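You operate a simulated robot arm through the tools that you are given. There is no shell and no other tool.

The job below is to be done with a simulated two-armed robot. You get a single attempt, and the scene is never put back.

## Task
Swap the grey elbow block in the bench fixture for the blue one and tighten its port.
Fine: clamp open first, grey block on the press bench; fingers clear of the jaws; turn till the white lines meet; leave it clamped.

Only the result counts: the job must be done as asked and must still hold three seconds after the hand-in. Knocking over, shifting, dropping, spilling or breaking anything else fails it.

## Robot
Two 7-joint arms with two-finger grippers on one trunk that stands fixed in place. Base frame: the origin is at the foot of the trunk, x ahead of it, y to its left, z up; the work surface is at about z = 80. Readings come in cm, degrees, newtons and seconds.
The left shoulder is at [7, 13.9, 113], the right one opposite. With the tool pointing down near the work surface each hand reaches from about 38 to 76 cm from the base axis, measured 20 degrees to its own side. Payload 3.43 kg a hand.
The TCP of each hand is the grasp point between the finger pads, 3 cm short of the fingertips. In the tool frame z runs along the fingers and y along their closing line. The gripper opens to 10.4 cm. The gripper's body begins 5.7 cm behind the TCP.
Orientation is told as [roll, pitch, yaw] about the base's x, y, z axes, in that order, counted from this pose: with the fingers straight down and closing along the base's y, the tool's x points along the base's -x, its y along +y and its z along -z.

## Interface
- The arms move only by the tool jog_arm. It takes "left_commands", "right_commands" or both (then of equal length, played together; a hand with none holds still); each is a list of rows, each a list of 6 numbers: the shift along the tool's x, y, z in cm, then the turn, a rotation vector about the tool's x, y, z in rad. In form: [[tx, ty, tz, wx, wy, wz], ...]. A call has 1 to 20 rows; each row shifts and turns the commanded pose from where the row before left it, along the tool's axes as they then stand. "left_grip" and "right_grip" are, for a hand that has rows, the finger opening in cm, from 0 to 10.4, set as the call begins (left out, the last holds). A row lasts 0.2 s, in which the tool goes at most 5 cm and 8.6 degrees; a call with a longer step from one row to the next is refused whole, and so is a gripper value outside its range. A pose out of reach is approached as far as the arm can. The call stops where the force on the tool passes 40 N (or 10 N more than at its start, if that is more) or the arm is blocked; 0.2 s more then pass. Each finger travels about 4.5 cm/s and halts on what it meets, pressing with about 27 N; the grip force reading is that of the motor and also rises with nothing between the fingers. The clock runs only during rows and for 0.2 s after the last one: add rows that do not move to give the fingers time. The reply holds the time, the measured pose of the TCP, the force on the tool along the base axes, the opening and the grip force, in the units named above and with some noise, with the torque about the TCP (base axes, N m) and any sound that the robot's microphone picked up, and new pictures: "show" is both (left out), scene, wrist or none (wrist: the cameras of the hands that moved).
- Cameras (640 x 400 px; columns grow to the right, rows downward): "scene" is now at [12.26, -5.57, 137.73]; the picture's right is [-0.60, -0.80, 0.00], its down [-0.33, 0.24, -0.91] and it looks along [0.73, -0.55, -0.41] (base axes); focal length 220 px, centre (320, 200). "left" rides on the left gripper at [6.7, -1.8, -9] in its tool frame; the picture's right is [0.25, 0.97, 0.00], its down [-0.73, 0.19, -0.66] and it looks along [-0.64, 0.17, 0.75] (tool axes); focal length 218 px, centre (320, 200). "right" rides on the right gripper at [6.7, 1.8, -9] in its tool frame; the picture's right is [-0.25, 0.97, 0.00], its down [-0.73, -0.19, -0.66] and it looks along [-0.64, -0.17, 0.75] (tool axes); focal length 218 px, centre (320, 200). There is no depth. A picture from a camera that has moved, and an enlarged one, comes with that camera's place and axes in the base frame and with its lens.
- slide_trunk(by): slides the trunk up (or, below 0, down) by that many cm; the arms and the scene camera ride with it, the base frame stays. It gives what a move gives, with no picture.
- head_to(pan, tilt): turns the head with the scene camera to pan (to the left, within 86 degrees either way) and tilt (down, from -29 to 69), counted from straight ahead of the robot. It gives what a move gives, and a new picture of the scene camera.
- close_up(camera, box): a new picture of the part [left, top, right, bottom] of that camera's present view, enlarged. The clock stands still meanwhile.
- finish_job(): hands the job in; it is judged then, once.

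Places have to be worked out from the pictures, the camera data and where the tool is seen. Open the grippers and draw the arms clear of the work before you hand the job in, unless the task says otherwise.

The tools are called after ">>>" by a JSON object that holds its "name" and its "arguments". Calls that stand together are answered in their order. jog_arm: Moves the arms, as the interface text tells. Its arguments: {"type":"object","properties":{"left_commands":{"type":"array","items":{"type":"array","items":{"type":"number"}}},"left_grip":{"type":"number"},"right_commands":{"type":"array","items":{"type":"array","items":{"type":"number"}}},"right_grip":{"type":"number"},"show":{"type":"string","enum":["both","scene","wrist","none"]}},"required":[]} The other tools are called the same way: slide_trunk (by) slides the trunk up or down; head_to (pan, tilt) turns the head that bears the scene camera; close_up (camera, box) takes an enlarged picture of a part of a camera's view; finish_job () hands the job in.

At the start:

```text
time: 0.0
left_tcp_pos: [43.63, -8.32, 130.4]
left_tcp_rot: [0.0, 0.0, 0.1]
left_force: [0.2, -0.7, 0.2]
left_torque: [0.0, 0.0, 0.0]
left_gripper_width: 10.39
left_gripper_force: 0.1
right_tcp_pos: [41.42, -47.52, 112.74]
right_tcp_rot: [-0.1, -0.1, 0.0]
right_force: [-0.3, -0.4, 0.6]
right_torque: [0.0, 0.01, 0.0]
right_gripper_width: 10.41
right_gripper_force: 0.0
trunk travel left (down, up): [-62.5, 31.5]
head pan, tilt: [-36.7, 23.9]
```

scene: 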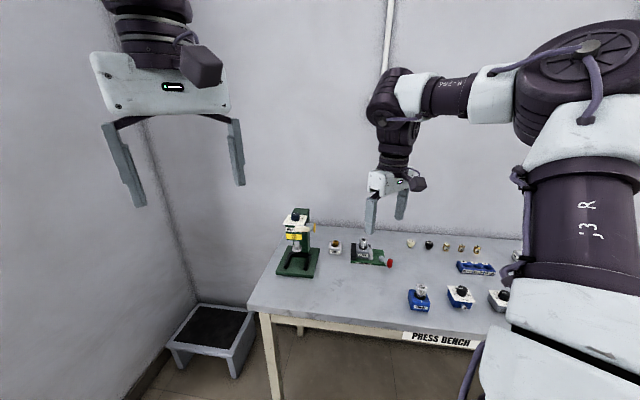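
right: 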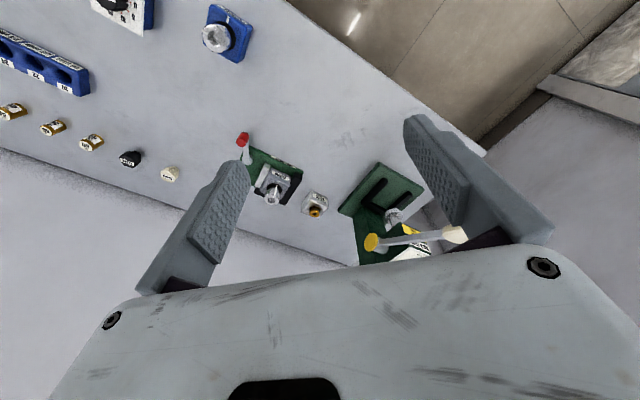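
left: 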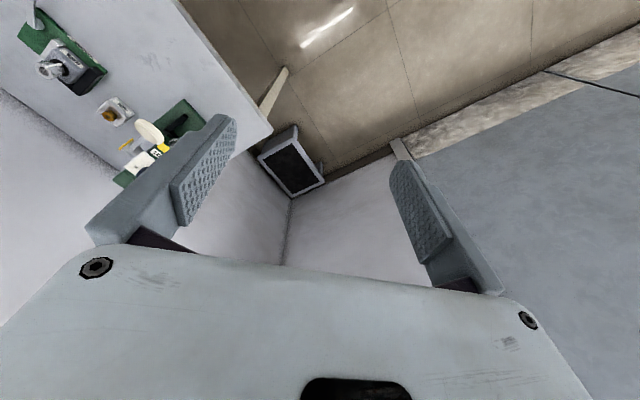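

The scene shows a bench with a green press, a green fixture with a red-ended lever, and several blocks. I'll take enlarged pictures to identify them.

>>> {"name": "close_up", "arguments": {"camera": "scene", "box": [260, 190, 420, 290]}}

>>> {"name": "close_up", "arguments": {"camera": "scene", "box": [380, 220, 540, 320]}}

>>> {"name": "close_up", "arguments": {"camera": "right", "box": [200, 100, 440, 280]}}

>>> {"name": "close_up", "arguments": {"camera": "right", "box": [0, 0, 280, 200]}}

```text
4.00 times, centred on (340, 240) of scene
camera zoom: at [12.26, -5.57, 137.73], right [-0.6, -0.8, 0.0], down [-0.33, 0.24, -0.91], along [0.73, -0.55, -0.41], focal length 880 px, centre (240, 40)
```

zoom: 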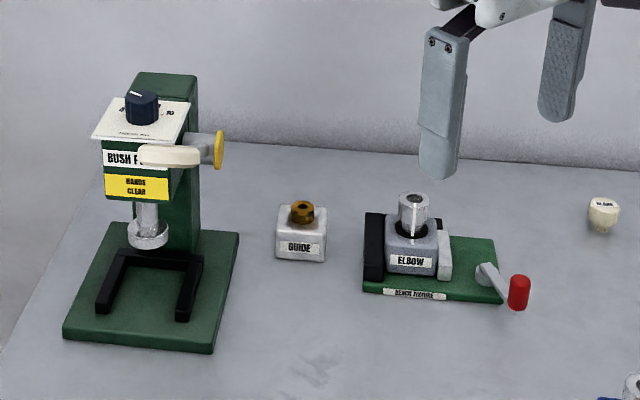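

```text
4.00 times, centred on (460, 270) of scene
camera zoom: at [12.26, -5.57, 137.73], right [-0.6, -0.8, 0.0], down [-0.33, 0.24, -0.91], along [0.73, -0.55, -0.41], focal length 880 px, centre (-240, -80)
```

zoom: 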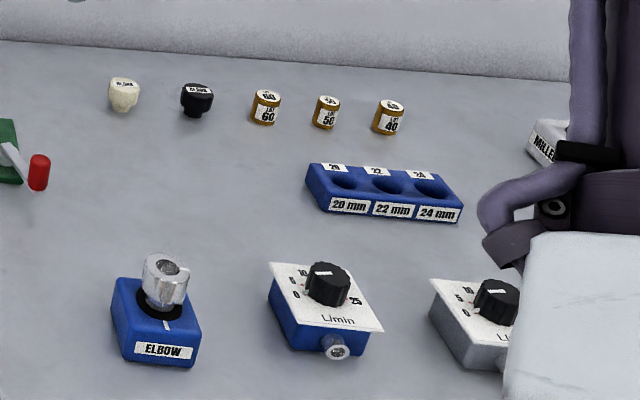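

```text
2.22 times, centred on (320, 190) of right
camera zoom: at [34.52, -45.66, 121.86], right [0.25, 0.97, 0.0], down [0.73, -0.19, 0.66], along [0.64, -0.17, -0.75], focal length 485 px, centre (320, 222)
```

zoom: 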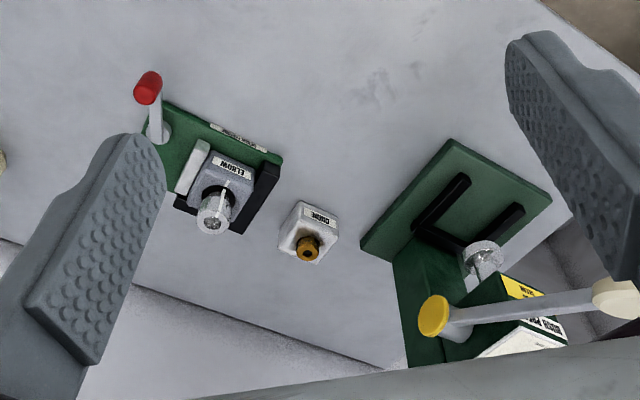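

```text
2.00 times, centred on (140, 100) of right
camera zoom: at [34.52, -45.66, 121.86], right [0.25, 0.97, 0.0], down [0.73, -0.19, 0.66], along [0.64, -0.17, -0.75], focal length 436 px, centre (680, 400)
```

zoom: 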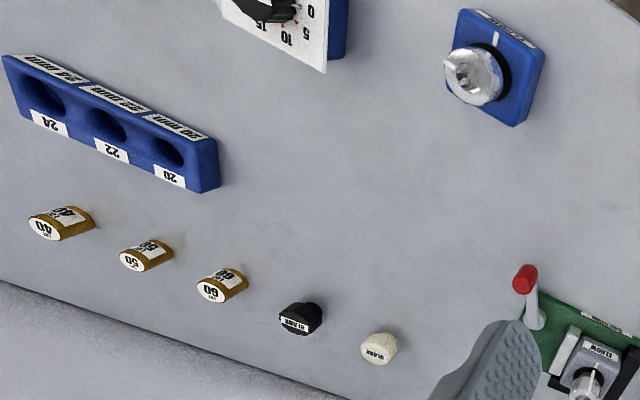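

The blue elbow sits near (33,-59) and the fixture with the grey elbow near (59,-62), on a bench turned by about 45°. I'll zoom in more on the fixture and the lever for detail.

>>> {"name": "close_up", "arguments": {"camera": "scene", "box": [345, 230, 401, 275]}}

>>> {"name": "close_up", "arguments": {"camera": "right", "box": [230, 120, 330, 220]}}

>>> {"name": "close_up", "arguments": {"camera": "scene", "box": [400, 275, 440, 320]}}

>>> {"name": "close_up", "arguments": {"camera": "right", "box": [190, 0, 270, 70]}}

>>> {"name": "close_up", "arguments": {"camera": "left", "box": [0, 0, 120, 110]}}

```text
8.89 times, centred on (373, 252) of scene
camera zoom: at [12.26, -5.57, 137.73], right [-0.6, -0.8, 0.0], down [-0.33, 0.24, -0.91], along [0.73, -0.55, -0.41], focal length 1956 px, centre (-151, -267)
```

zoom: 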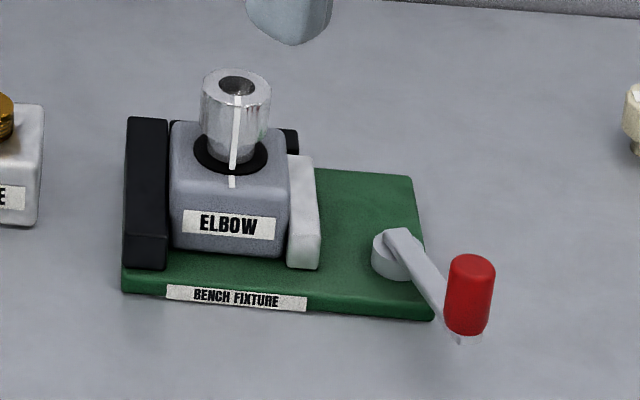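

```text
4.00 times, centred on (280, 170) of right
camera zoom: at [34.52, -45.66, 121.86], right [0.25, 0.97, 0.0], down [0.73, -0.19, 0.66], along [0.64, -0.17, -0.75], focal length 873 px, centre (480, 320)
```

zoom: 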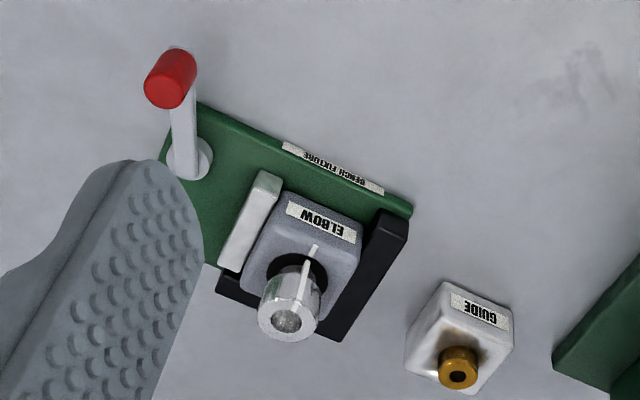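

```text
8.89 times, centred on (420, 298) of scene
camera zoom: at [12.26, -5.57, 137.73], right [-0.6, -0.8, 0.0], down [-0.33, 0.24, -0.91], along [0.73, -0.55, -0.41], focal length 1956 px, centre (-569, -667)
```

zoom: 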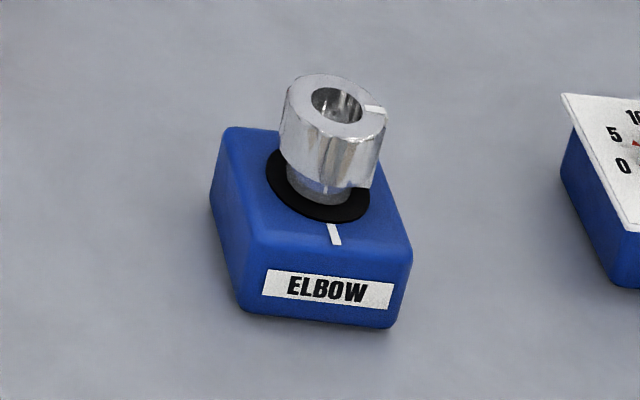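

```text
5.71 times, centred on (230, 35) of right
camera zoom: at [34.52, -45.66, 121.86], right [0.25, 0.97, 0.0], down [0.73, -0.19, 0.66], along [0.64, -0.17, -0.75], focal length 1247 px, centre (834, 1143)
```

zoom: 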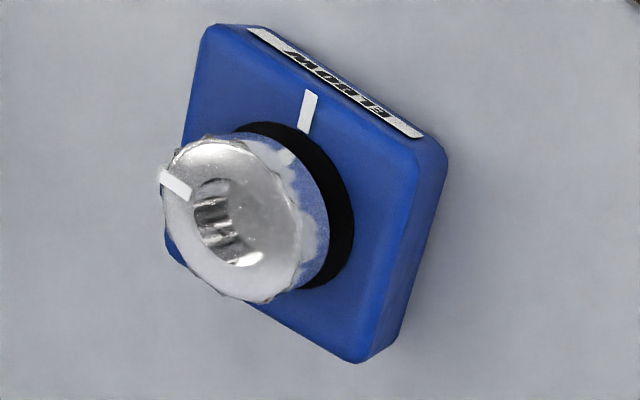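

```text
3.64 times, centred on (60, 55) of left
camera zoom: at [37.04, -10.36, 139.48], right [-0.25, 0.97, 0.0], down [0.73, 0.19, 0.66], along [0.64, 0.17, -0.75], focal length 794 px, centre (1266, 727)
```

zoom: 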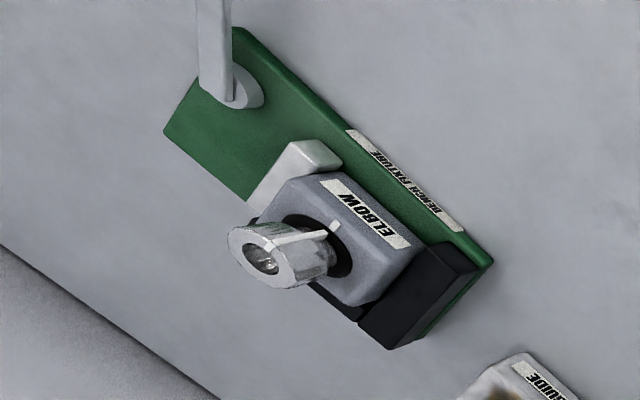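

The lever knob triangulates to about (48,-63.4, top 86.5), with its pivot near (53,-66). The grey port top is near (59.6,-62,89.5). I'll move the right hand above the knob, turn the closing line tangential to the lever, and take a closer look.

>>> {"name": "jog_arm", "arguments": {"right_commands": [[-1.1, -2.65, 1.5, 0, 0, 0], [-1.1, -2.65, 1.5, 0, 0, 0], [-1.1, -2.65, 1.5, 0, 0, 0], [-1.1, -2.65, 1.5, 0, 0, 0], [-1.1, -2.65, 1.5, 0, 0, 0], [-1.1, -2.65, 1.5, 0, 0, 0], [0, 0, 0, 0, 0, 0.12], [0, 0, 0, 0, 0, 0.12], [0, 0, 0, 0, 0, 0.12], [0, 0, 0, 0, 0, 0.13], [0, 0, 0, 0, 0, 0]], "right_grip": 5}}

```text
time: 2.4
left_tcp_pos: [43.77, -8.62, 130.49]
left_tcp_rot: [0.0, 0.0, -0.1]
left_force: [0.2, 0.7, -0.2]
left_torque: [-0.03, 0.0, -0.01]
left_gripper_width: 10.41
left_gripper_force: 0.1
right_tcp_pos: [47.95, -63.31, 103.86]
right_tcp_rot: [0.0, 0.0, -28.3]
right_force: [0.4, -0.3, 0.5]
right_torque: [-0.02, -0.01, 0.01]
right_gripper_width: 5.03
right_gripper_force: 0.0
trunk travel left (down, up): [-62.5, 31.5]
head pan, tilt: [-36.7, 23.9]
camera scene: at [12.27, -5.58, 137.73], right [-0.6, -0.8, 0.0], down [-0.33, 0.24, -0.91], along [0.73, -0.55, -0.41], focal length 220 px, centre (320, 200)
camera right: at [42.77, -58.58, 112.82], right [0.68, 0.73, 0.0], down [0.55, -0.51, 0.66], along [0.48, -0.45, -0.75], focal length 218 px, centre (320, 200)
```

scene: 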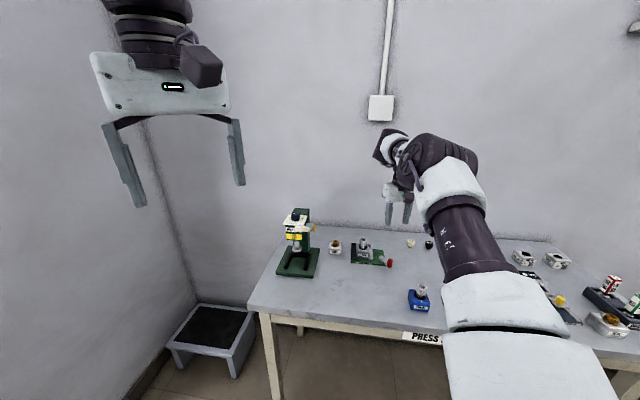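
right: 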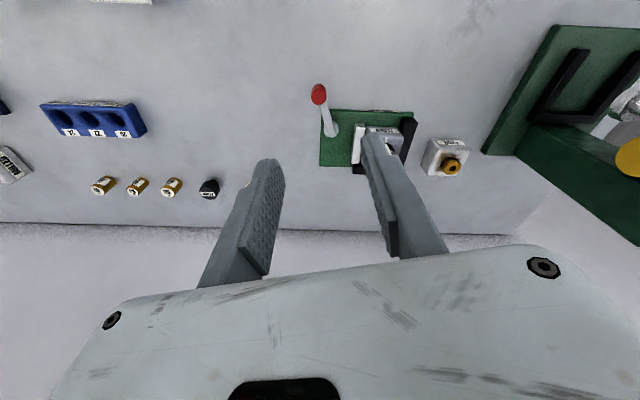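

The hand is at (47.95,-63.3,103.9) as planned. I'll take close-ups from both cameras to refine the lever and fixture positions.

>>> {"name": "close_up", "arguments": {"camera": "right", "box": [290, 70, 440, 190]}}

>>> {"name": "close_up", "arguments": {"camera": "scene", "box": [340, 190, 440, 280]}}

```text
3.33 times, centred on (365, 130) of right
camera zoom: at [42.77, -58.58, 112.82], right [0.68, 0.73, 0.0], down [0.55, -0.51, 0.66], along [0.48, -0.45, -0.75], focal length 728 px, centre (170, 433)
```

zoom: 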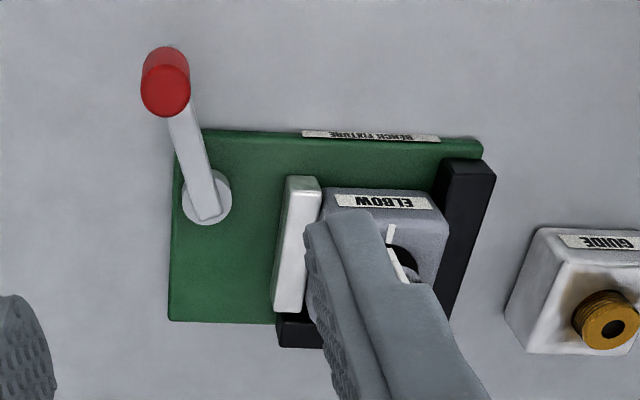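

```text
4.44 times, centred on (390, 235) of scene
camera zoom: at [12.27, -5.58, 137.73], right [-0.6, -0.8, 0.0], down [-0.33, 0.24, -0.91], along [0.73, -0.55, -0.41], focal length 978 px, centre (9, 44)
```

zoom: 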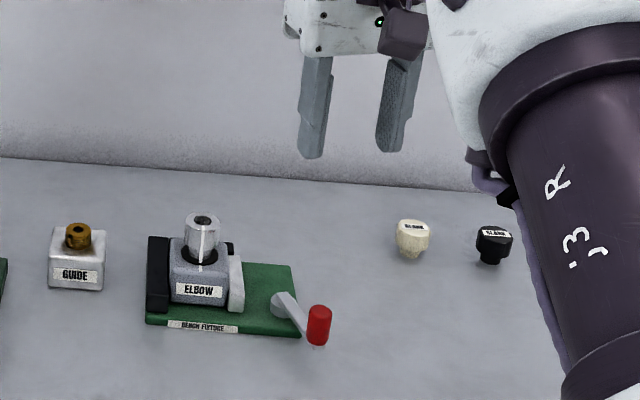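

The knob refines to about (48.35,-63.95, top 86.2) and the pivot to (53.4,-66.25), so the lever is about 5.6 cm long and points at about 155°. I'll descend over the knob in two steps, looking partway.

>>> {"name": "jog_arm", "arguments": {"right_commands": [[-0.33, -0.19, 3, 0, 0, 0], [-0.33, -0.19, 3, 0, 0, 0], [0, 0, 3, 0, 0, 0], [0, 0, 2.5, 0, 0, 0], [0, 0, 0, 0, 0, 0]]}}

>>> {"name": "close_up", "arguments": {"camera": "scene", "box": [340, 200, 420, 280]}}

```text
time: 3.6
left_tcp_pos: [43.62, -8.41, 130.49]
left_tcp_rot: [0.0, 0.0, 0.0]
left_force: [0.4, 1.2, -0.5]
left_torque: [-0.01, -0.02, 0.01]
left_gripper_width: 10.38
left_gripper_force: 0.0
right_tcp_pos: [48.31, -64.0, 92.36]
right_tcp_rot: [0.0, 0.1, -28.1]
right_force: [0.4, 0.4, 0.1]
right_torque: [-0.02, -0.01, 0.0]
right_gripper_width: 5.02
right_gripper_force: 0.0
trunk travel left (down, up): [-62.5, 31.5]
head pan, tilt: [-36.7, 23.9]
camera scene: at [12.25, -5.53, 137.73], right [-0.6, -0.8, 0.0], down [-0.33, 0.24, -0.91], along [0.73, -0.55, -0.41], focal length 220 px, centre (320, 200)
camera right: at [43.07, -59.22, 101.35], right [0.68, 0.73, 0.0], down [0.55, -0.51, 0.66], along [0.48, -0.45, -0.75], focal length 218 px, centre (320, 200)
```

scene: 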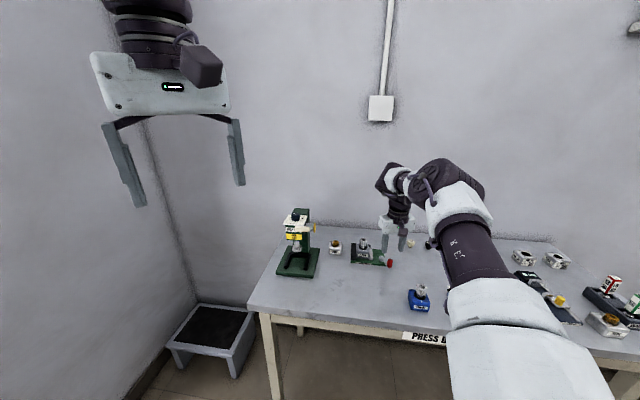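
right: 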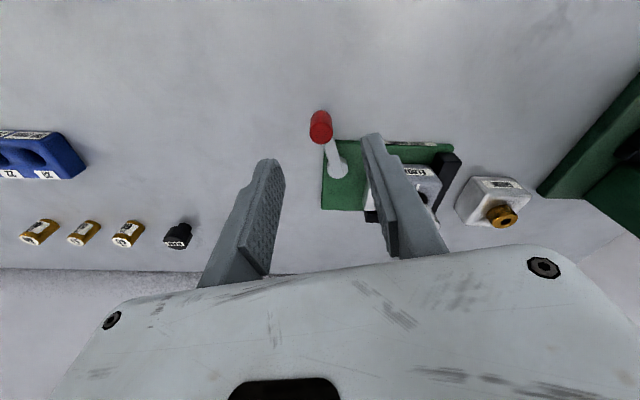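

```text
5.00 times, centred on (380, 240) of scene
camera zoom: at [12.25, -5.53, 137.73], right [-0.6, -0.8, 0.0], down [-0.33, 0.24, -0.91], along [0.73, -0.55, -0.41], focal length 1100 px, centre (20, 0)
```

zoom: 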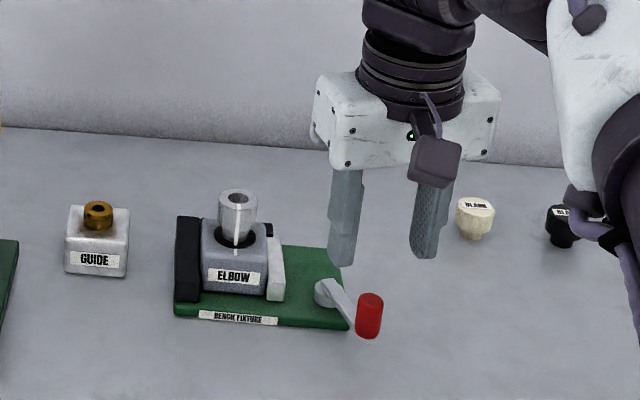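

The fingers straddle the knob as predicted. I'll lower to z≈86 so the fingertips flank the red knob, then close to a loose cage of about 2.8 cm.

>>> {"name": "jog_arm", "arguments": {"right_commands": [[0, 0, 2, 0, 0, 0], [0, 0, 2, 0, 0, 0], [0, 0, 1.3, 0, 0, 0], [0, 0, 0.8, 0, 0, 0], [0, 0, 0, 0, 0, 0]], "show": "none"}}

>>> {"name": "jog_arm", "arguments": {"right_commands": [[0, 0, 0, 0, 0, 0], [0, 0, 0, 0, 0, 0], [0, 0, 0, 0, 0, 0]], "right_grip": 2.8, "show": "wrist"}}

>>> {"name": "close_up", "arguments": {"camera": "scene", "box": [340, 200, 420, 280]}}

```text
time: 4.8
left_tcp_pos: [43.59, -8.5, 130.43]
left_tcp_rot: [0.0, 0.0, 0.0]
left_force: [0.4, -0.2, 0.8]
left_torque: [0.01, 0.02, -0.02]
left_gripper_width: 10.42
left_gripper_force: 0.1
right_tcp_pos: [48.26, -63.99, 86.27]
right_tcp_rot: [-0.1, 0.0, -28.2]
right_force: [0.5, -0.5, 0.8]
right_torque: [-0.01, -0.01, 0.01]
right_gripper_width: 4.98
right_gripper_force: 0.0
trunk travel left (down, up): [-62.5, 31.5]
head pan, tilt: [-36.7, 23.9]
```

```text
time: 5.6
left_tcp_pos: [43.59, -8.5, 130.44]
left_tcp_rot: [0.0, -0.1, 0.0]
left_force: [0.2, 0.1, 0.2]
left_torque: [-0.02, -0.01, -0.04]
left_gripper_width: 10.41
left_gripper_force: 0.0
right_tcp_pos: [48.46, -64.08, 86.33]
right_tcp_rot: [-0.1, 0.0, -28.1]
right_force: [0.2, 0.1, 0.8]
right_torque: [0.03, -0.03, -0.01]
right_gripper_width: 2.82
right_gripper_force: 0.0
trunk travel left (down, up): [-62.5, 31.5]
head pan, tilt: [-36.7, 23.9]
camera right: at [43.18, -59.29, 95.25], right [0.68, 0.73, 0.0], down [0.55, -0.51, 0.66], along [0.48, -0.45, -0.75], focal length 218 px, centre (320, 200)
```

right: 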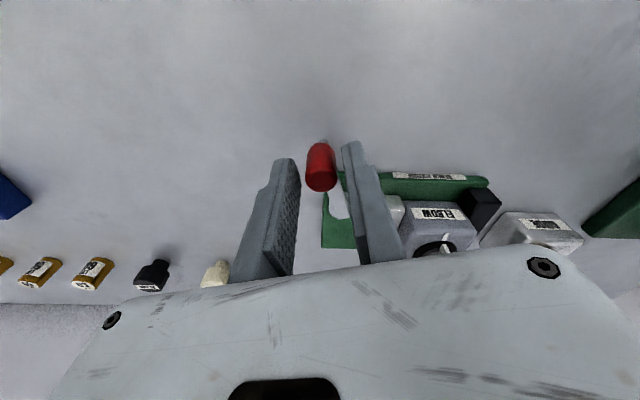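

```text
5.00 times, centred on (380, 240) of scene
camera zoom: at [12.26, -5.58, 137.73], right [-0.6, -0.8, 0.0], down [-0.33, 0.24, -0.91], along [0.73, -0.55, -0.41], focal length 1100 px, centre (20, 0)
```

zoom: 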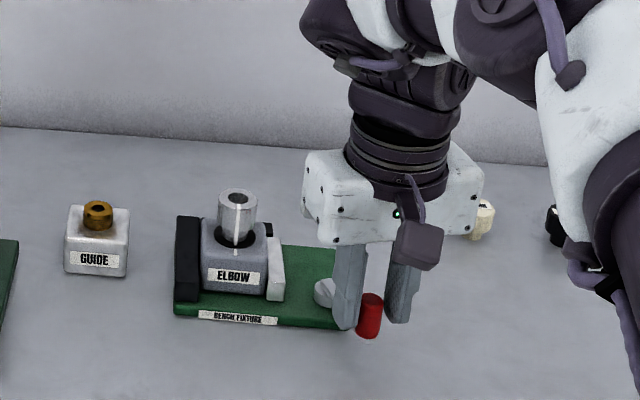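

The knob sits between the fingers, about 0.4 cm toward tool +x. I'll centre on it and swing it gently counter-clockwise (toward -y) in a short arc to test whether that opens the clamp.

>>> {"name": "jog_arm", "arguments": {"right_commands": [[0.4, 0, 0, 0, 0, 0], [-0.04, -0.664, 0, 0, 0, -0.12], [-0.04, -0.664, 0, 0, 0, -0.12], [-0.04, -0.664, 0, 0, 0, -0.12], [0, 0, 0, 0, 0, 0]], "right_grip": 2.4, "show": "wrist"}}

>>> {"name": "close_up", "arguments": {"camera": "scene", "box": [340, 200, 420, 280]}}

```text
time: 6.8
left_tcp_pos: [43.67, -8.5, 130.4]
left_tcp_rot: [0.0, -0.1, 0.0]
left_force: [0.4, 0.1, 0.5]
left_torque: [0.01, -0.02, -0.01]
left_gripper_width: 10.4
left_gripper_force: 0.0
right_tcp_pos: [47.38, -65.85, 86.25]
right_tcp_rot: [0.0, 0.0, -7.4]
right_force: [0.0, -0.6, 0.9]
right_torque: [0.05, -0.04, 0.02]
right_gripper_width: 2.43
right_gripper_force: 0.2
trunk travel left (down, up): [-62.5, 31.5]
head pan, tilt: [-36.7, 23.9]
camera right: at [40.83, -63.11, 95.26], right [0.38, 0.93, 0.0], down [0.7, -0.28, 0.66], along [0.61, -0.25, -0.75], focal length 218 px, centre (320, 200)
```

right: 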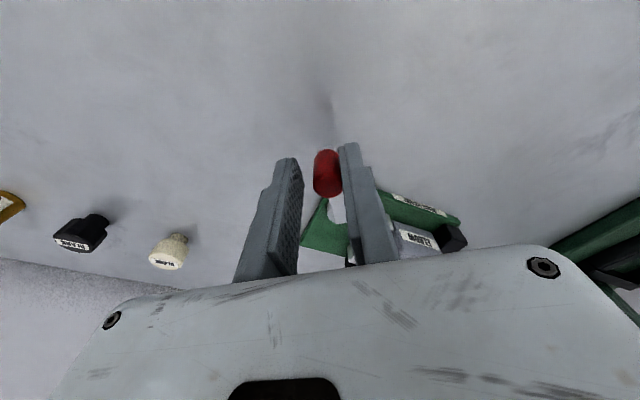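

```text
5.00 times, centred on (380, 240) of scene
camera zoom: at [12.27, -5.56, 137.73], right [-0.6, -0.8, 0.0], down [-0.33, 0.24, -0.91], along [0.73, -0.55, -0.41], focal length 1100 px, centre (20, 0)
```

zoom: 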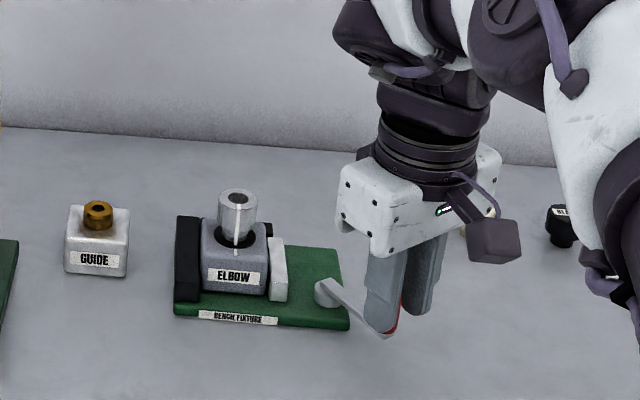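

The lever follows counter-clockwise with almost no force. I'll continue the arc and watch the jaw.

>>> {"name": "jog_arm", "arguments": {"right_commands": [[-0.04, -0.7, 0, 0, 0, -0.12], [-0.04, -0.7, 0, 0, 0, -0.12], [-0.04, -0.7, 0, 0, 0, -0.12], [-0.04, -0.7, 0, 0, 0, -0.12], [-0.04, -0.7, 0, 0, 0, -0.12], [0, 0, 0, 0, 0, 0]], "show": "wrist"}}

>>> {"name": "close_up", "arguments": {"camera": "scene", "box": [340, 200, 420, 280]}}

```text
time: 8.2
left_tcp_pos: [43.71, -8.49, 130.53]
left_tcp_rot: [-0.1, -0.1, -0.1]
left_force: [0.7, 0.6, -0.5]
left_torque: [-0.02, -0.01, 0.01]
left_gripper_width: 10.39
left_gripper_force: 0.0
right_tcp_pos: [47.07, -68.14, 86.58]
right_tcp_rot: [-0.1, -0.1, 27.0]
right_force: [-0.4, -0.1, -0.4]
right_torque: [0.01, -0.03, 0.0]
right_gripper_width: 2.38
right_gripper_force: 0.0
right hand out of reach, approached as far as the arm can: row 3, 4
trunk travel left (down, up): [-62.5, 31.5]
head pan, tilt: [-36.7, 23.9]
camera right: at [40.22, -69.63, 95.51], right [-0.21, 0.98, 0.0], down [0.74, 0.16, 0.66], along [0.64, 0.14, -0.75], focal length 218 px, centre (320, 200)
```

right: 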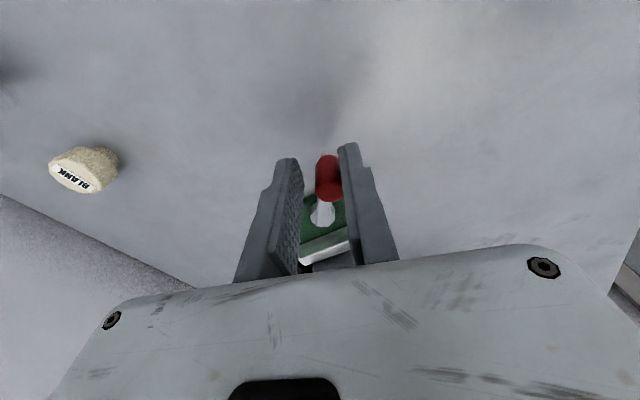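

```text
5.00 times, centred on (380, 240) of scene
camera zoom: at [12.25, -5.58, 137.73], right [-0.6, -0.8, 0.0], down [-0.33, 0.24, -0.91], along [0.73, -0.55, -0.41], focal length 1100 px, centre (20, 0)
```

zoom: 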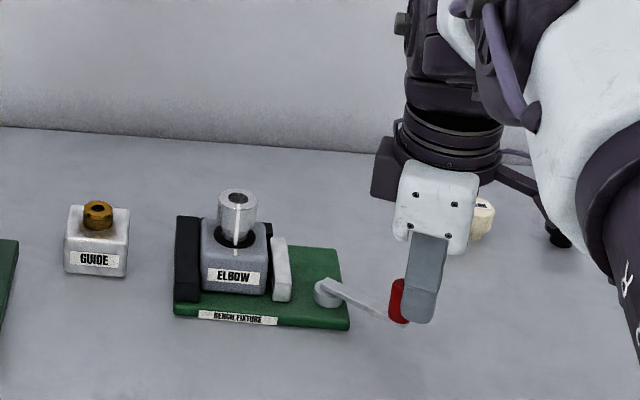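

The jaw now shows a small gap from the block, so counter-clockwise opens the clamp, though two rows were at the reach limit. I'll grip the knob and try the next part of the arc without further yaw.

>>> {"name": "jog_arm", "arguments": {"right_commands": [[0, 0, 0, 0, 0, 0], [0, 0, 0, 0, 0, 0], [0, 0, 0, 0, 0, 0]], "right_grip": 1.5, "show": "wrist"}}

>>> {"name": "close_up", "arguments": {"camera": "scene", "box": [340, 220, 420, 280]}}

```text
time: 9.0
left_tcp_pos: [43.64, -8.62, 130.57]
left_tcp_rot: [0.0, 0.0, 0.1]
left_force: [0.4, -0.6, -0.9]
left_torque: [0.03, 0.01, 0.0]
left_gripper_width: 10.41
left_gripper_force: 0.1
right_tcp_pos: [47.04, -68.25, 86.43]
right_tcp_rot: [0.2, 0.1, 26.8]
right_force: [-4.4, 0.5, -2.9]
right_torque: [-0.12, 0.24, 0.15]
right_gripper_width: 1.7
right_gripper_force: 44.9
trunk travel left (down, up): [-62.5, 31.5]
head pan, tilt: [-36.7, 23.9]
camera right: at [40.14, -69.65, 95.46], right [-0.21, 0.98, 0.0], down [0.74, 0.16, 0.66], along [0.64, 0.14, -0.75], focal length 218 px, centre (320, 200)
```

right: 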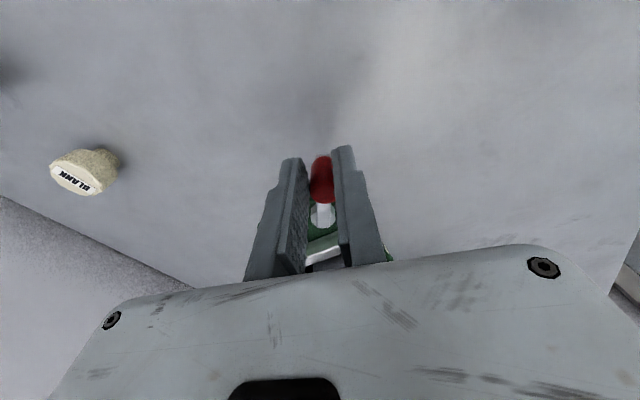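

```text
6.67 times, centred on (380, 250) of scene
camera zoom: at [12.22, -5.61, 137.73], right [-0.6, -0.8, 0.0], down [-0.33, 0.24, -0.91], along [0.73, -0.55, -0.41], focal length 1467 px, centre (-80, -133)
```

zoom: 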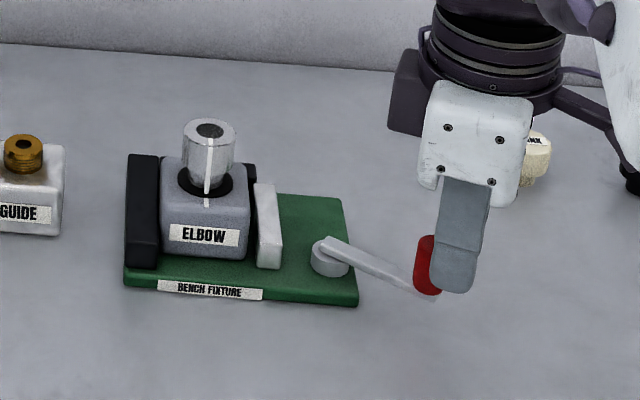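

The knob is firmly gripped (1.7 cm). I'll drag it another ~20° along the arc without yawing and see whether the arm reaches.

>>> {"name": "jog_arm", "arguments": {"right_commands": [[0.02, -0.7, 0, 0, 0, 0], [0.02, -0.7, 0, 0, 0, 0], [0.02, -0.7, 0, 0, 0, 0], [0, 0, 0, 0, 0, 0]], "show": "none"}}

>>> {"name": "close_up", "arguments": {"camera": "scene", "box": [340, 220, 420, 280]}}

```text
time: 10.0
left_tcp_pos: [43.77, -8.83, 130.34]
left_tcp_rot: [0.1, 0.1, -0.1]
left_force: [-1.1, -0.6, 1.1]
left_torque: [-0.02, -0.01, 0.01]
left_gripper_width: 10.42
left_gripper_force: 0.1
right_tcp_pos: [47.04, -68.5, 86.46]
right_tcp_rot: [0.1, 0.1, 26.9]
right_force: [-3.1, 1.9, -19.3]
right_torque: [-0.2, 0.16, 0.13]
right_gripper_width: 1.69
right_gripper_force: 44.7
right hand out of reach, approached as far as the arm can: row 1, 2, 3
trunk travel left (down, up): [-62.5, 31.5]
head pan, tilt: [-36.7, 23.9]
```

```text
6.67 times, centred on (380, 250) of scene
camera zoom: at [12.42, -5.85, 137.69], right [-0.6, -0.8, 0.0], down [-0.33, 0.24, -0.91], along [0.73, -0.55, -0.41], focal length 1467 px, centre (-80, -133)
```

zoom: 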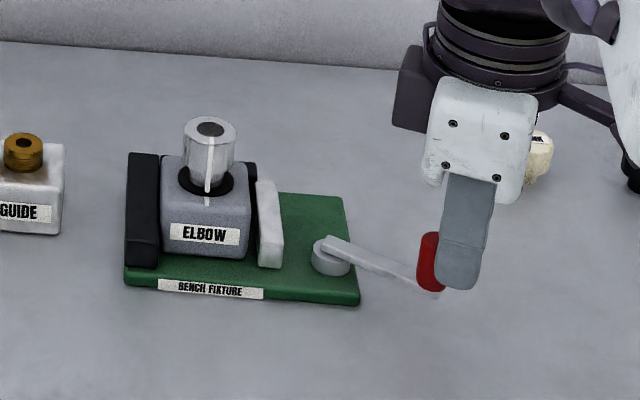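

The vertical-tool reach limit is about 67.7 cm from the shoulder, so I need the fingers tilted outward. I'll release the knob, raise the hand and look at the whole arm to judge the wrist geometry.

>>> {"name": "jog_arm", "arguments": {"right_commands": [[0, 0, 0, 0, 0, 0], [0, 0, 0, 0, 0, 0], [0, 0, 0, 0, 0, 0], [0, 0.6, -1, 0, 0, 0], [0, 0.6, -2, 0, 0, 0], [0, 0.6, -2.5, 0, 0, 0], [0, 0, -2.5, 0, 0, 0], [0, 0, 0, 0, 0, 0]], "right_grip": 4.5}}

```text
time: 11.8
left_tcp_pos: [43.64, -8.6, 130.64]
left_tcp_rot: [0.1, 0.0, 0.0]
left_force: [-0.2, 1.4, 0.4]
left_torque: [0.01, 0.0, 0.01]
left_gripper_width: 10.39
left_gripper_force: 0.0
right_tcp_pos: [46.19, -66.89, 94.77]
right_tcp_rot: [0.2, 0.0, 26.9]
right_force: [0.8, 0.5, 0.4]
right_torque: [-0.03, 0.0, 0.0]
right_gripper_width: 4.5
right_gripper_force: 0.0
trunk travel left (down, up): [-62.5, 31.5]
head pan, tilt: [-36.7, 23.9]
camera scene: at [12.28, -5.62, 137.72], right [-0.6, -0.8, 0.0], down [-0.33, 0.24, -0.91], along [0.73, -0.55, -0.41], focal length 220 px, centre (320, 200)
camera right: at [39.29, -68.28, 103.78], right [-0.21, 0.98, 0.0], down [0.74, 0.16, 0.66], along [0.64, 0.14, -0.75], focal length 218 px, centre (320, 200)
```

scene: 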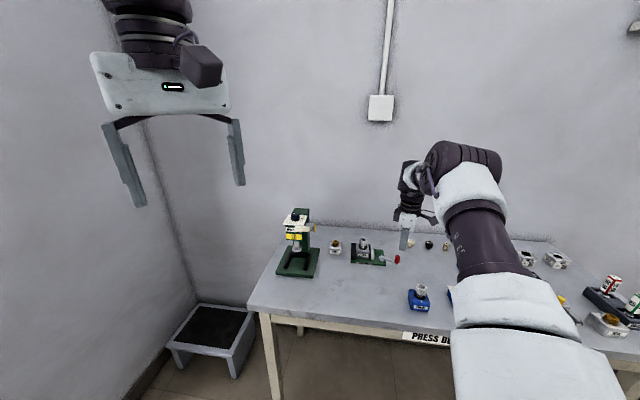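
right: 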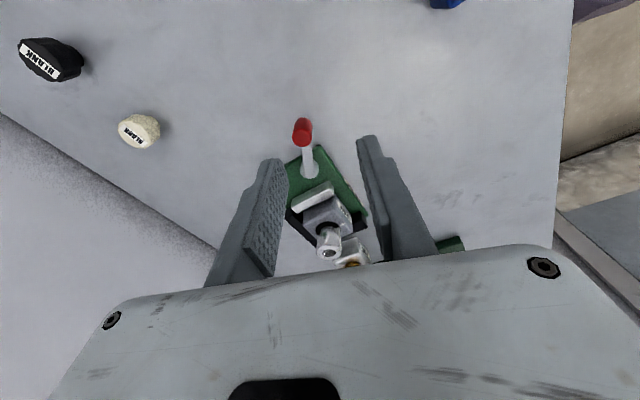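

The wrist joint sits about 21 cm above the TCP, so a 20° outward tilt should add about 7 cm of reach. I'll pull in a little, yaw to about -54° and tilt the fingers outward.

>>> {"name": "jog_arm", "arguments": {"right_commands": [[0.2, 2.9, 0, 0, 0, 0], [0.2, 2.9, 0, 0, 0, 0], [0, 0, 0, 0, 0, 0.118], [0, 0, 0, 0, 0, 0.118], [0, 0, 0, 0, 0, 0.118], [0, 0, 0, 0, 0, 0.118], [0, 0, 0, 0, 0, 0.118], [0, 0, 0, 0, 0, 0.118], [0, 0, 0, 0, 0, 0.118], [0, 0, 0, 0, 0, 0.118], [0, 0, 0, 0, 0, 0.118], [0, 0, 0, 0, 0, 0.118], [0, 0, 0, 0, 0, 0.118], [0, 0, 0, 0, 0, 0.118], [0, 0, 0, 0, -0.1163, 0], [0, 0, 0, 0, -0.1163, 0], [0, 0, 0, 0, -0.1163, 0], [0, 0, 0, 0, 0, 0]]}}

```text
time: 15.6
left_tcp_pos: [43.7, -8.45, 130.51]
left_tcp_rot: [0.0, -0.1, 0.0]
left_force: [-0.1, 0.4, 0.0]
left_torque: [0.0, 0.01, -0.01]
left_gripper_width: 10.4
left_gripper_force: 0.0
right_tcp_pos: [43.09, -61.8, 94.79]
right_tcp_rot: [0.0, -20.1, -54.1]
right_force: [0.1, 0.1, 0.3]
right_torque: [0.0, -0.02, -0.03]
right_gripper_width: 4.51
right_gripper_force: 0.2
trunk travel left (down, up): [-62.5, 31.5]
head pan, tilt: [-36.7, 23.9]
camera scene: at [12.27, -5.57, 137.73], right [-0.6, -0.8, 0.0], down [-0.33, 0.24, -0.91], along [0.73, -0.55, -0.41], focal length 220 px, centre (320, 200)
camera right: at [39.02, -53.06, 100.94], right [0.92, 0.37, 0.09], down [0.11, -0.48, 0.87], along [0.37, -0.79, -0.49], focal length 218 px, centre (320, 200)
```

scene: 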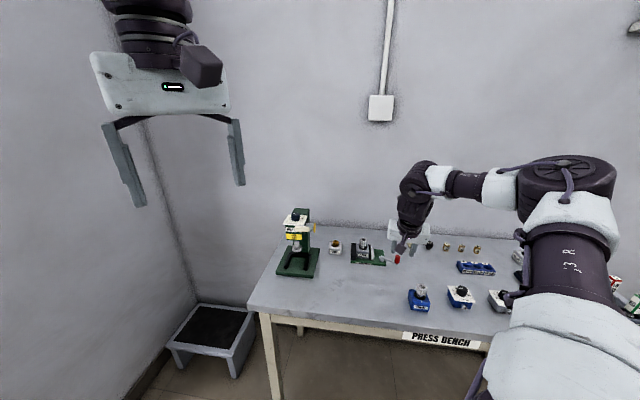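
right: 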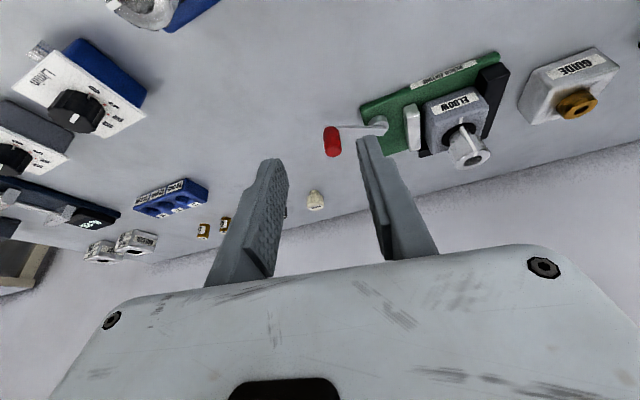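

The tilt pose is reached (pitch -20°, yaw -54°). The knob now triangulates to about (47.8,-67.6), lever at about 193°. I'll approach along the tool axis to TCP z≈87 and grip it again.

>>> {"name": "jog_arm", "arguments": {"right_commands": [[-1.85, 0.2, 0, 0, 0, 0], [-1.85, 0.2, 0, 0, 0, 0], [0, 0, 2.5, 0, 0, 0], [0, 0, 2.5, 0, 0, 0], [0, 0, 2, 0, 0, 0], [0, 0, 1.6, 0, 0, 0], [0, 0, 1, 0, 0, 0], [0, 0, 0, 0, 0, 0]], "show": "wrist"}}

>>> {"name": "close_up", "arguments": {"camera": "scene", "box": [340, 220, 420, 280]}}

```text
time: 17.4
left_tcp_pos: [43.62, -8.52, 130.41]
left_tcp_rot: [0.0, 0.0, 0.0]
left_force: [0.4, -0.1, -0.3]
left_torque: [-0.01, 0.01, -0.03]
left_gripper_width: 10.41
left_gripper_force: 0.0
right_tcp_pos: [47.59, -66.83, 87.03]
right_tcp_rot: [0.0, -20.0, -54.1]
right_force: [0.3, -0.3, 0.1]
right_torque: [-0.03, 0.01, -0.01]
right_gripper_width: 4.49
right_gripper_force: 0.0
trunk travel left (down, up): [-62.5, 31.5]
head pan, tilt: [-36.7, 23.9]
camera right: at [43.26, -58.19, 93.18], right [0.92, 0.37, 0.09], down [0.11, -0.49, 0.87], along [0.37, -0.79, -0.49], focal length 218 px, centre (320, 200)
```

right: 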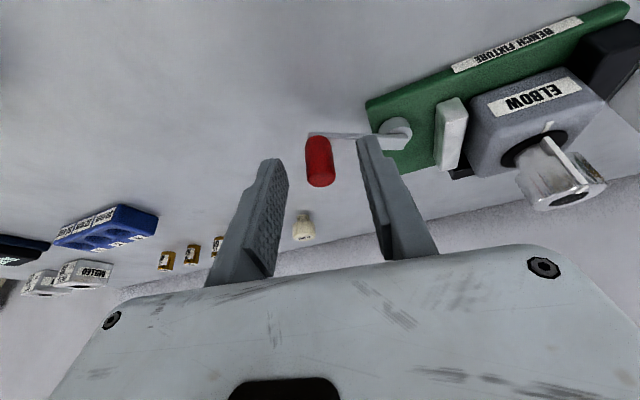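

```text
6.67 times, centred on (380, 250) of scene
camera zoom: at [12.24, -5.56, 137.73], right [-0.6, -0.8, 0.0], down [-0.33, 0.24, -0.91], along [0.73, -0.55, -0.41], focal length 1467 px, centre (-80, -133)
```

zoom: 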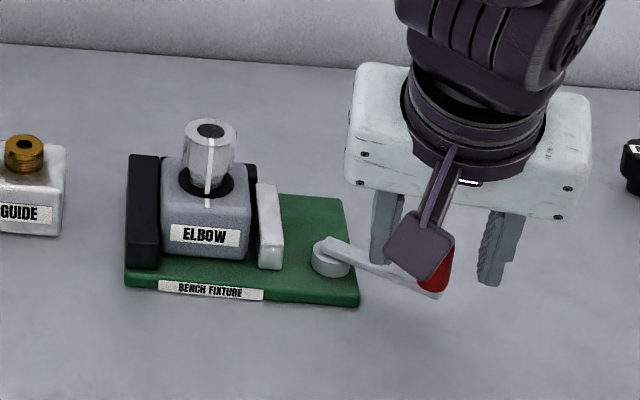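

The hand reaches comfortably with the tilt. I'll close on the knob and drag it along the arc in small steps.

>>> {"name": "jog_arm", "arguments": {"right_commands": [[0, 0, 0, 0, 0, 0], [0, 0, 0, 0, 0, 0], [0, 0, 0, 0, 0, 0], [0, 0, 0, 0, 0, 0], [-0.716, -0.257, 0.261, 0, 0, 0], [-0.743, -0.148, 0.27, 0, 0, 0], [-0.753, -0.036, 0.275, 0, 0, 0], [0, 0, 0, 0, 0, 0]], "right_grip": 1.5, "show": "wrist"}}

>>> {"name": "close_up", "arguments": {"camera": "scene", "box": [340, 220, 420, 280]}}

```text
time: 19.2
left_tcp_pos: [43.69, -8.55, 130.45]
left_tcp_rot: [-0.1, 0.1, 0.0]
left_force: [-0.2, -0.6, 0.6]
left_torque: [0.01, 0.02, 0.02]
left_gripper_width: 10.41
left_gripper_force: 0.0
right_tcp_pos: [48.63, -69.11, 86.97]
right_tcp_rot: [0.0, -20.0, -54.2]
right_force: [-2.1, 2.7, -5.8]
right_torque: [0.44, 0.47, 0.21]
right_gripper_width: 1.71
right_gripper_force: 44.8
trunk travel left (down, up): [-62.5, 31.5]
head pan, tilt: [-36.7, 23.9]
camera right: at [44.31, -60.45, 93.13], right [0.92, 0.37, 0.09], down [0.12, -0.49, 0.87], along [0.37, -0.79, -0.49], focal length 218 px, centre (320, 200)
```

right: 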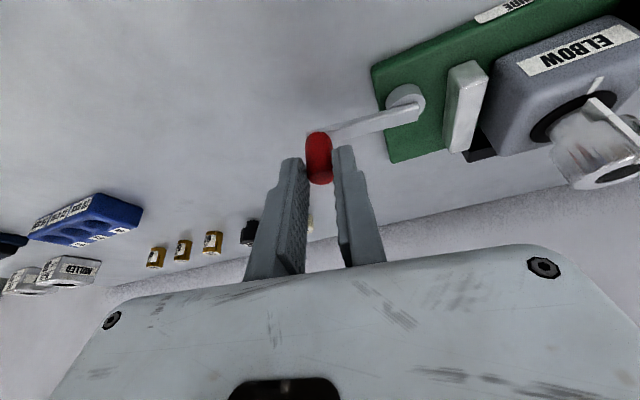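

```text
6.67 times, centred on (380, 250) of scene
camera zoom: at [12.28, -5.63, 137.72], right [-0.6, -0.8, 0.0], down [-0.33, 0.24, -0.91], along [0.73, -0.55, -0.41], focal length 1467 px, centre (-80, -133)
```

zoom: 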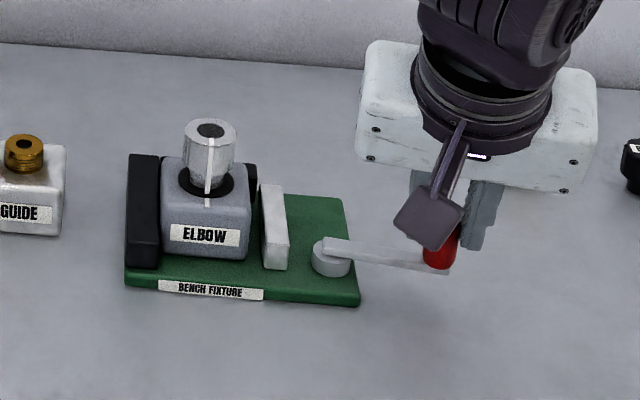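

The jaw is backing away, the gap is growing, and forces are low. I'll continue the arc.

>>> {"name": "jog_arm", "arguments": {"right_commands": [[-0.752, 0.075, 0.274, 0, 0, 0], [-0.734, 0.185, 0.268, 0, 0, 0], [-0.703, 0.293, 0.256, 0, 0, 0], [0, 0, 0, 0, 0, 0]], "show": "wrist"}}

>>> {"name": "close_up", "arguments": {"camera": "scene", "box": [340, 220, 420, 280]}}

```text
time: 20.2
left_tcp_pos: [43.16, -8.26, 130.74]
left_tcp_rot: [-0.2, -0.1, 0.0]
left_force: [0.6, 0.2, 0.6]
left_torque: [0.02, 0.01, 0.01]
left_gripper_width: 10.41
left_gripper_force: 0.0
right_tcp_pos: [49.69, -70.57, 87.14]
right_tcp_rot: [-0.3, -19.7, -54.3]
right_force: [-31.8, 20.5, -7.8]
right_torque: [0.67, 0.46, -0.23]
right_gripper_width: 1.7
right_gripper_force: 44.9
trunk travel left (down, up): [-62.5, 31.5]
head pan, tilt: [-36.7, 23.9]
camera right: at [45.55, -61.87, 93.33], right [0.93, 0.37, 0.08], down [0.12, -0.49, 0.87], along [0.36, -0.79, -0.49], focal length 218 px, centre (320, 200)
```

right: 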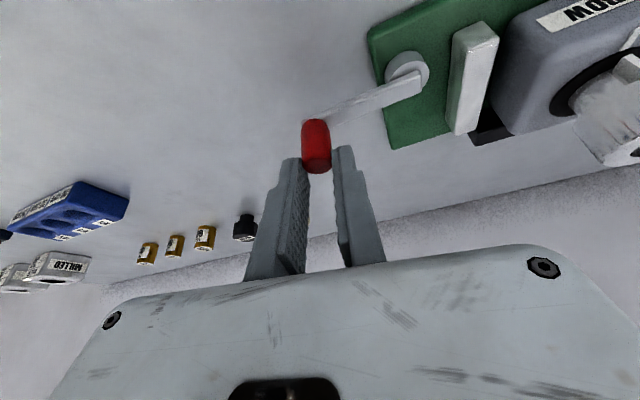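

```text
6.67 times, centred on (380, 250) of scene
camera zoom: at [11.68, -5.33, 137.79], right [-0.6, -0.8, 0.0], down [-0.32, 0.24, -0.92], along [0.73, -0.55, -0.4], focal length 1467 px, centre (-80, -133)
```

zoom: 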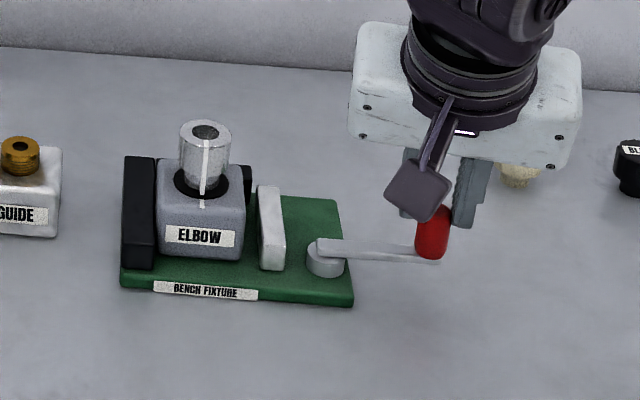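

The reaction force rose to about 38 N with the lever at about 226°, so it has hit its open stop and the jaw gap is clear. I'll back off slightly, release the knob and retreat along the tool axis.

>>> {"name": "jog_arm", "arguments": {"right_commands": [[0.7, -0.28, -0.25, 0, 0, 0], [0.1, 0, 0, 0, 0, 0], [0, 0, 0, 0, 0, 0]], "show": "none"}}

>>> {"name": "jog_arm", "arguments": {"right_commands": [[0, 0, 0, 0, 0, 0], [0, 0, 0, 0, 0, 0], [0, 0, 0, 0, 0, 0], [0, 0, 0, 0, 0, 0], [0, 0, -1, 0, 0, 0], [0, 0, -2, 0, 0, 0], [0, 0, -3, 0, 0, 0], [0, 0, -3, 0, 0, 0], [0, 0, 0, 0, 0, 0]], "right_grip": 4.5}}

>>> {"name": "close_up", "arguments": {"camera": "scene", "box": [340, 220, 420, 280]}}

```text
time: 21.0
left_tcp_pos: [43.42, -8.72, 130.52]
left_tcp_rot: [0.2, -0.1, 0.0]
left_force: [-0.3, -1.0, 0.3]
left_torque: [0.0, -0.02, 0.05]
left_gripper_width: 10.42
left_gripper_force: 0.1
right_tcp_pos: [49.48, -70.5, 87.2]
right_tcp_rot: [0.1, -20.3, -54.4]
right_force: [-6.5, -14.6, 6.9]
right_torque: [-0.62, 0.28, -0.36]
right_gripper_width: 1.66
right_gripper_force: 45.2
trunk travel left (down, up): [-62.5, 31.5]
head pan, tilt: [-36.7, 23.9]
```

```text
time: 23.0
left_tcp_pos: [43.71, -8.46, 130.47]
left_tcp_rot: [-0.1, 0.0, 0.1]
left_force: [0.7, 0.4, -0.3]
left_torque: [-0.01, 0.0, 0.0]
left_gripper_width: 10.38
left_gripper_force: 0.0
right_tcp_pos: [47.76, -67.78, 95.5]
right_tcp_rot: [0.0, -19.8, -54.1]
right_force: [0.7, -0.8, -0.5]
right_torque: [-0.02, 0.04, 0.01]
right_gripper_width: 4.48
right_gripper_force: 0.1
trunk travel left (down, up): [-62.5, 31.5]
head pan, tilt: [-36.7, 23.9]
camera scene: at [12.32, -5.63, 137.72], right [-0.6, -0.8, 0.0], down [-0.33, 0.24, -0.91], along [0.73, -0.55, -0.41], focal length 220 px, centre (320, 200)
camera right: at [43.59, -59.08, 101.66], right [0.92, 0.37, 0.09], down [0.12, -0.49, 0.87], along [0.36, -0.79, -0.49], focal length 218 px, centre (320, 200)
```

scene: 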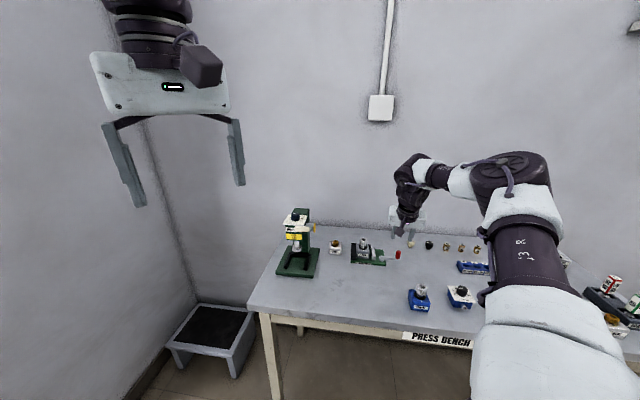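
right: 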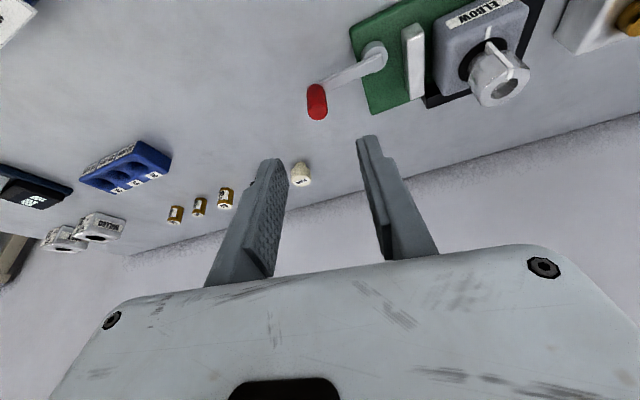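

```text
6.67 times, centred on (380, 250) of scene
camera zoom: at [12.32, -5.63, 137.72], right [-0.6, -0.8, 0.0], down [-0.33, 0.24, -0.91], along [0.73, -0.55, -0.41], focal length 1467 px, centre (-80, -133)
```

zoom: 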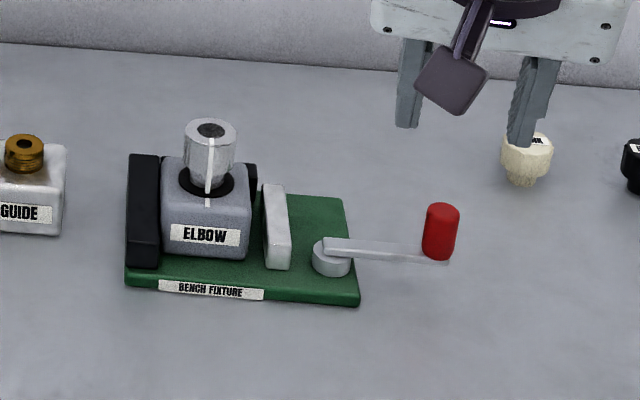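

The clamp is open with about a 1 cm gap, and the knob rests at (49.3,-70). Before gripping the grey block I'll zoom in on the jaw heights and the port.

>>> {"name": "close_up", "arguments": {"camera": "scene", "box": [348, 232, 384, 262]}}

>>> {"name": "close_up", "arguments": {"camera": "right", "box": [340, 0, 580, 130]}}

```text
13.33 times, centred on (366, 247) of scene
camera zoom: at [12.32, -5.63, 137.72], right [-0.6, -0.8, 0.0], down [-0.33, 0.24, -0.91], along [0.73, -0.55, -0.41], focal length 2934 px, centre (-293, -427)
```

zoom: 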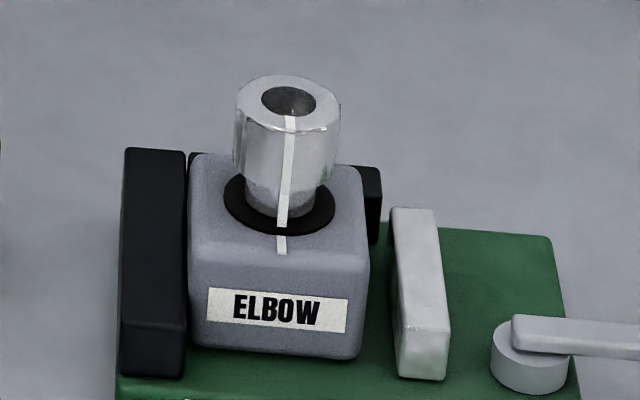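

```text
2.67 times, centred on (460, 65) of right
camera zoom: at [43.59, -59.08, 101.66], right [0.92, 0.37, 0.09], down [0.12, -0.49, 0.87], along [0.36, -0.79, -0.49], focal length 582 px, centre (-53, 560)
```

zoom: 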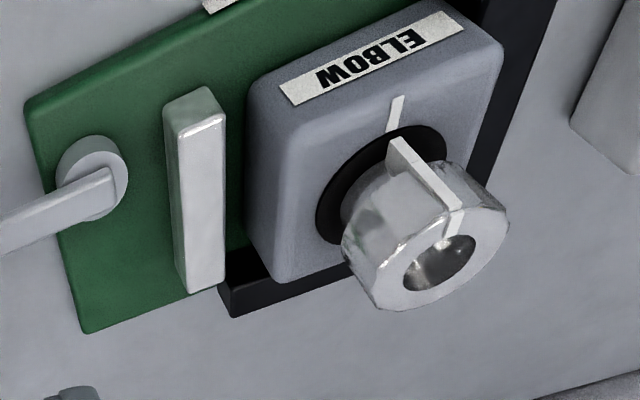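

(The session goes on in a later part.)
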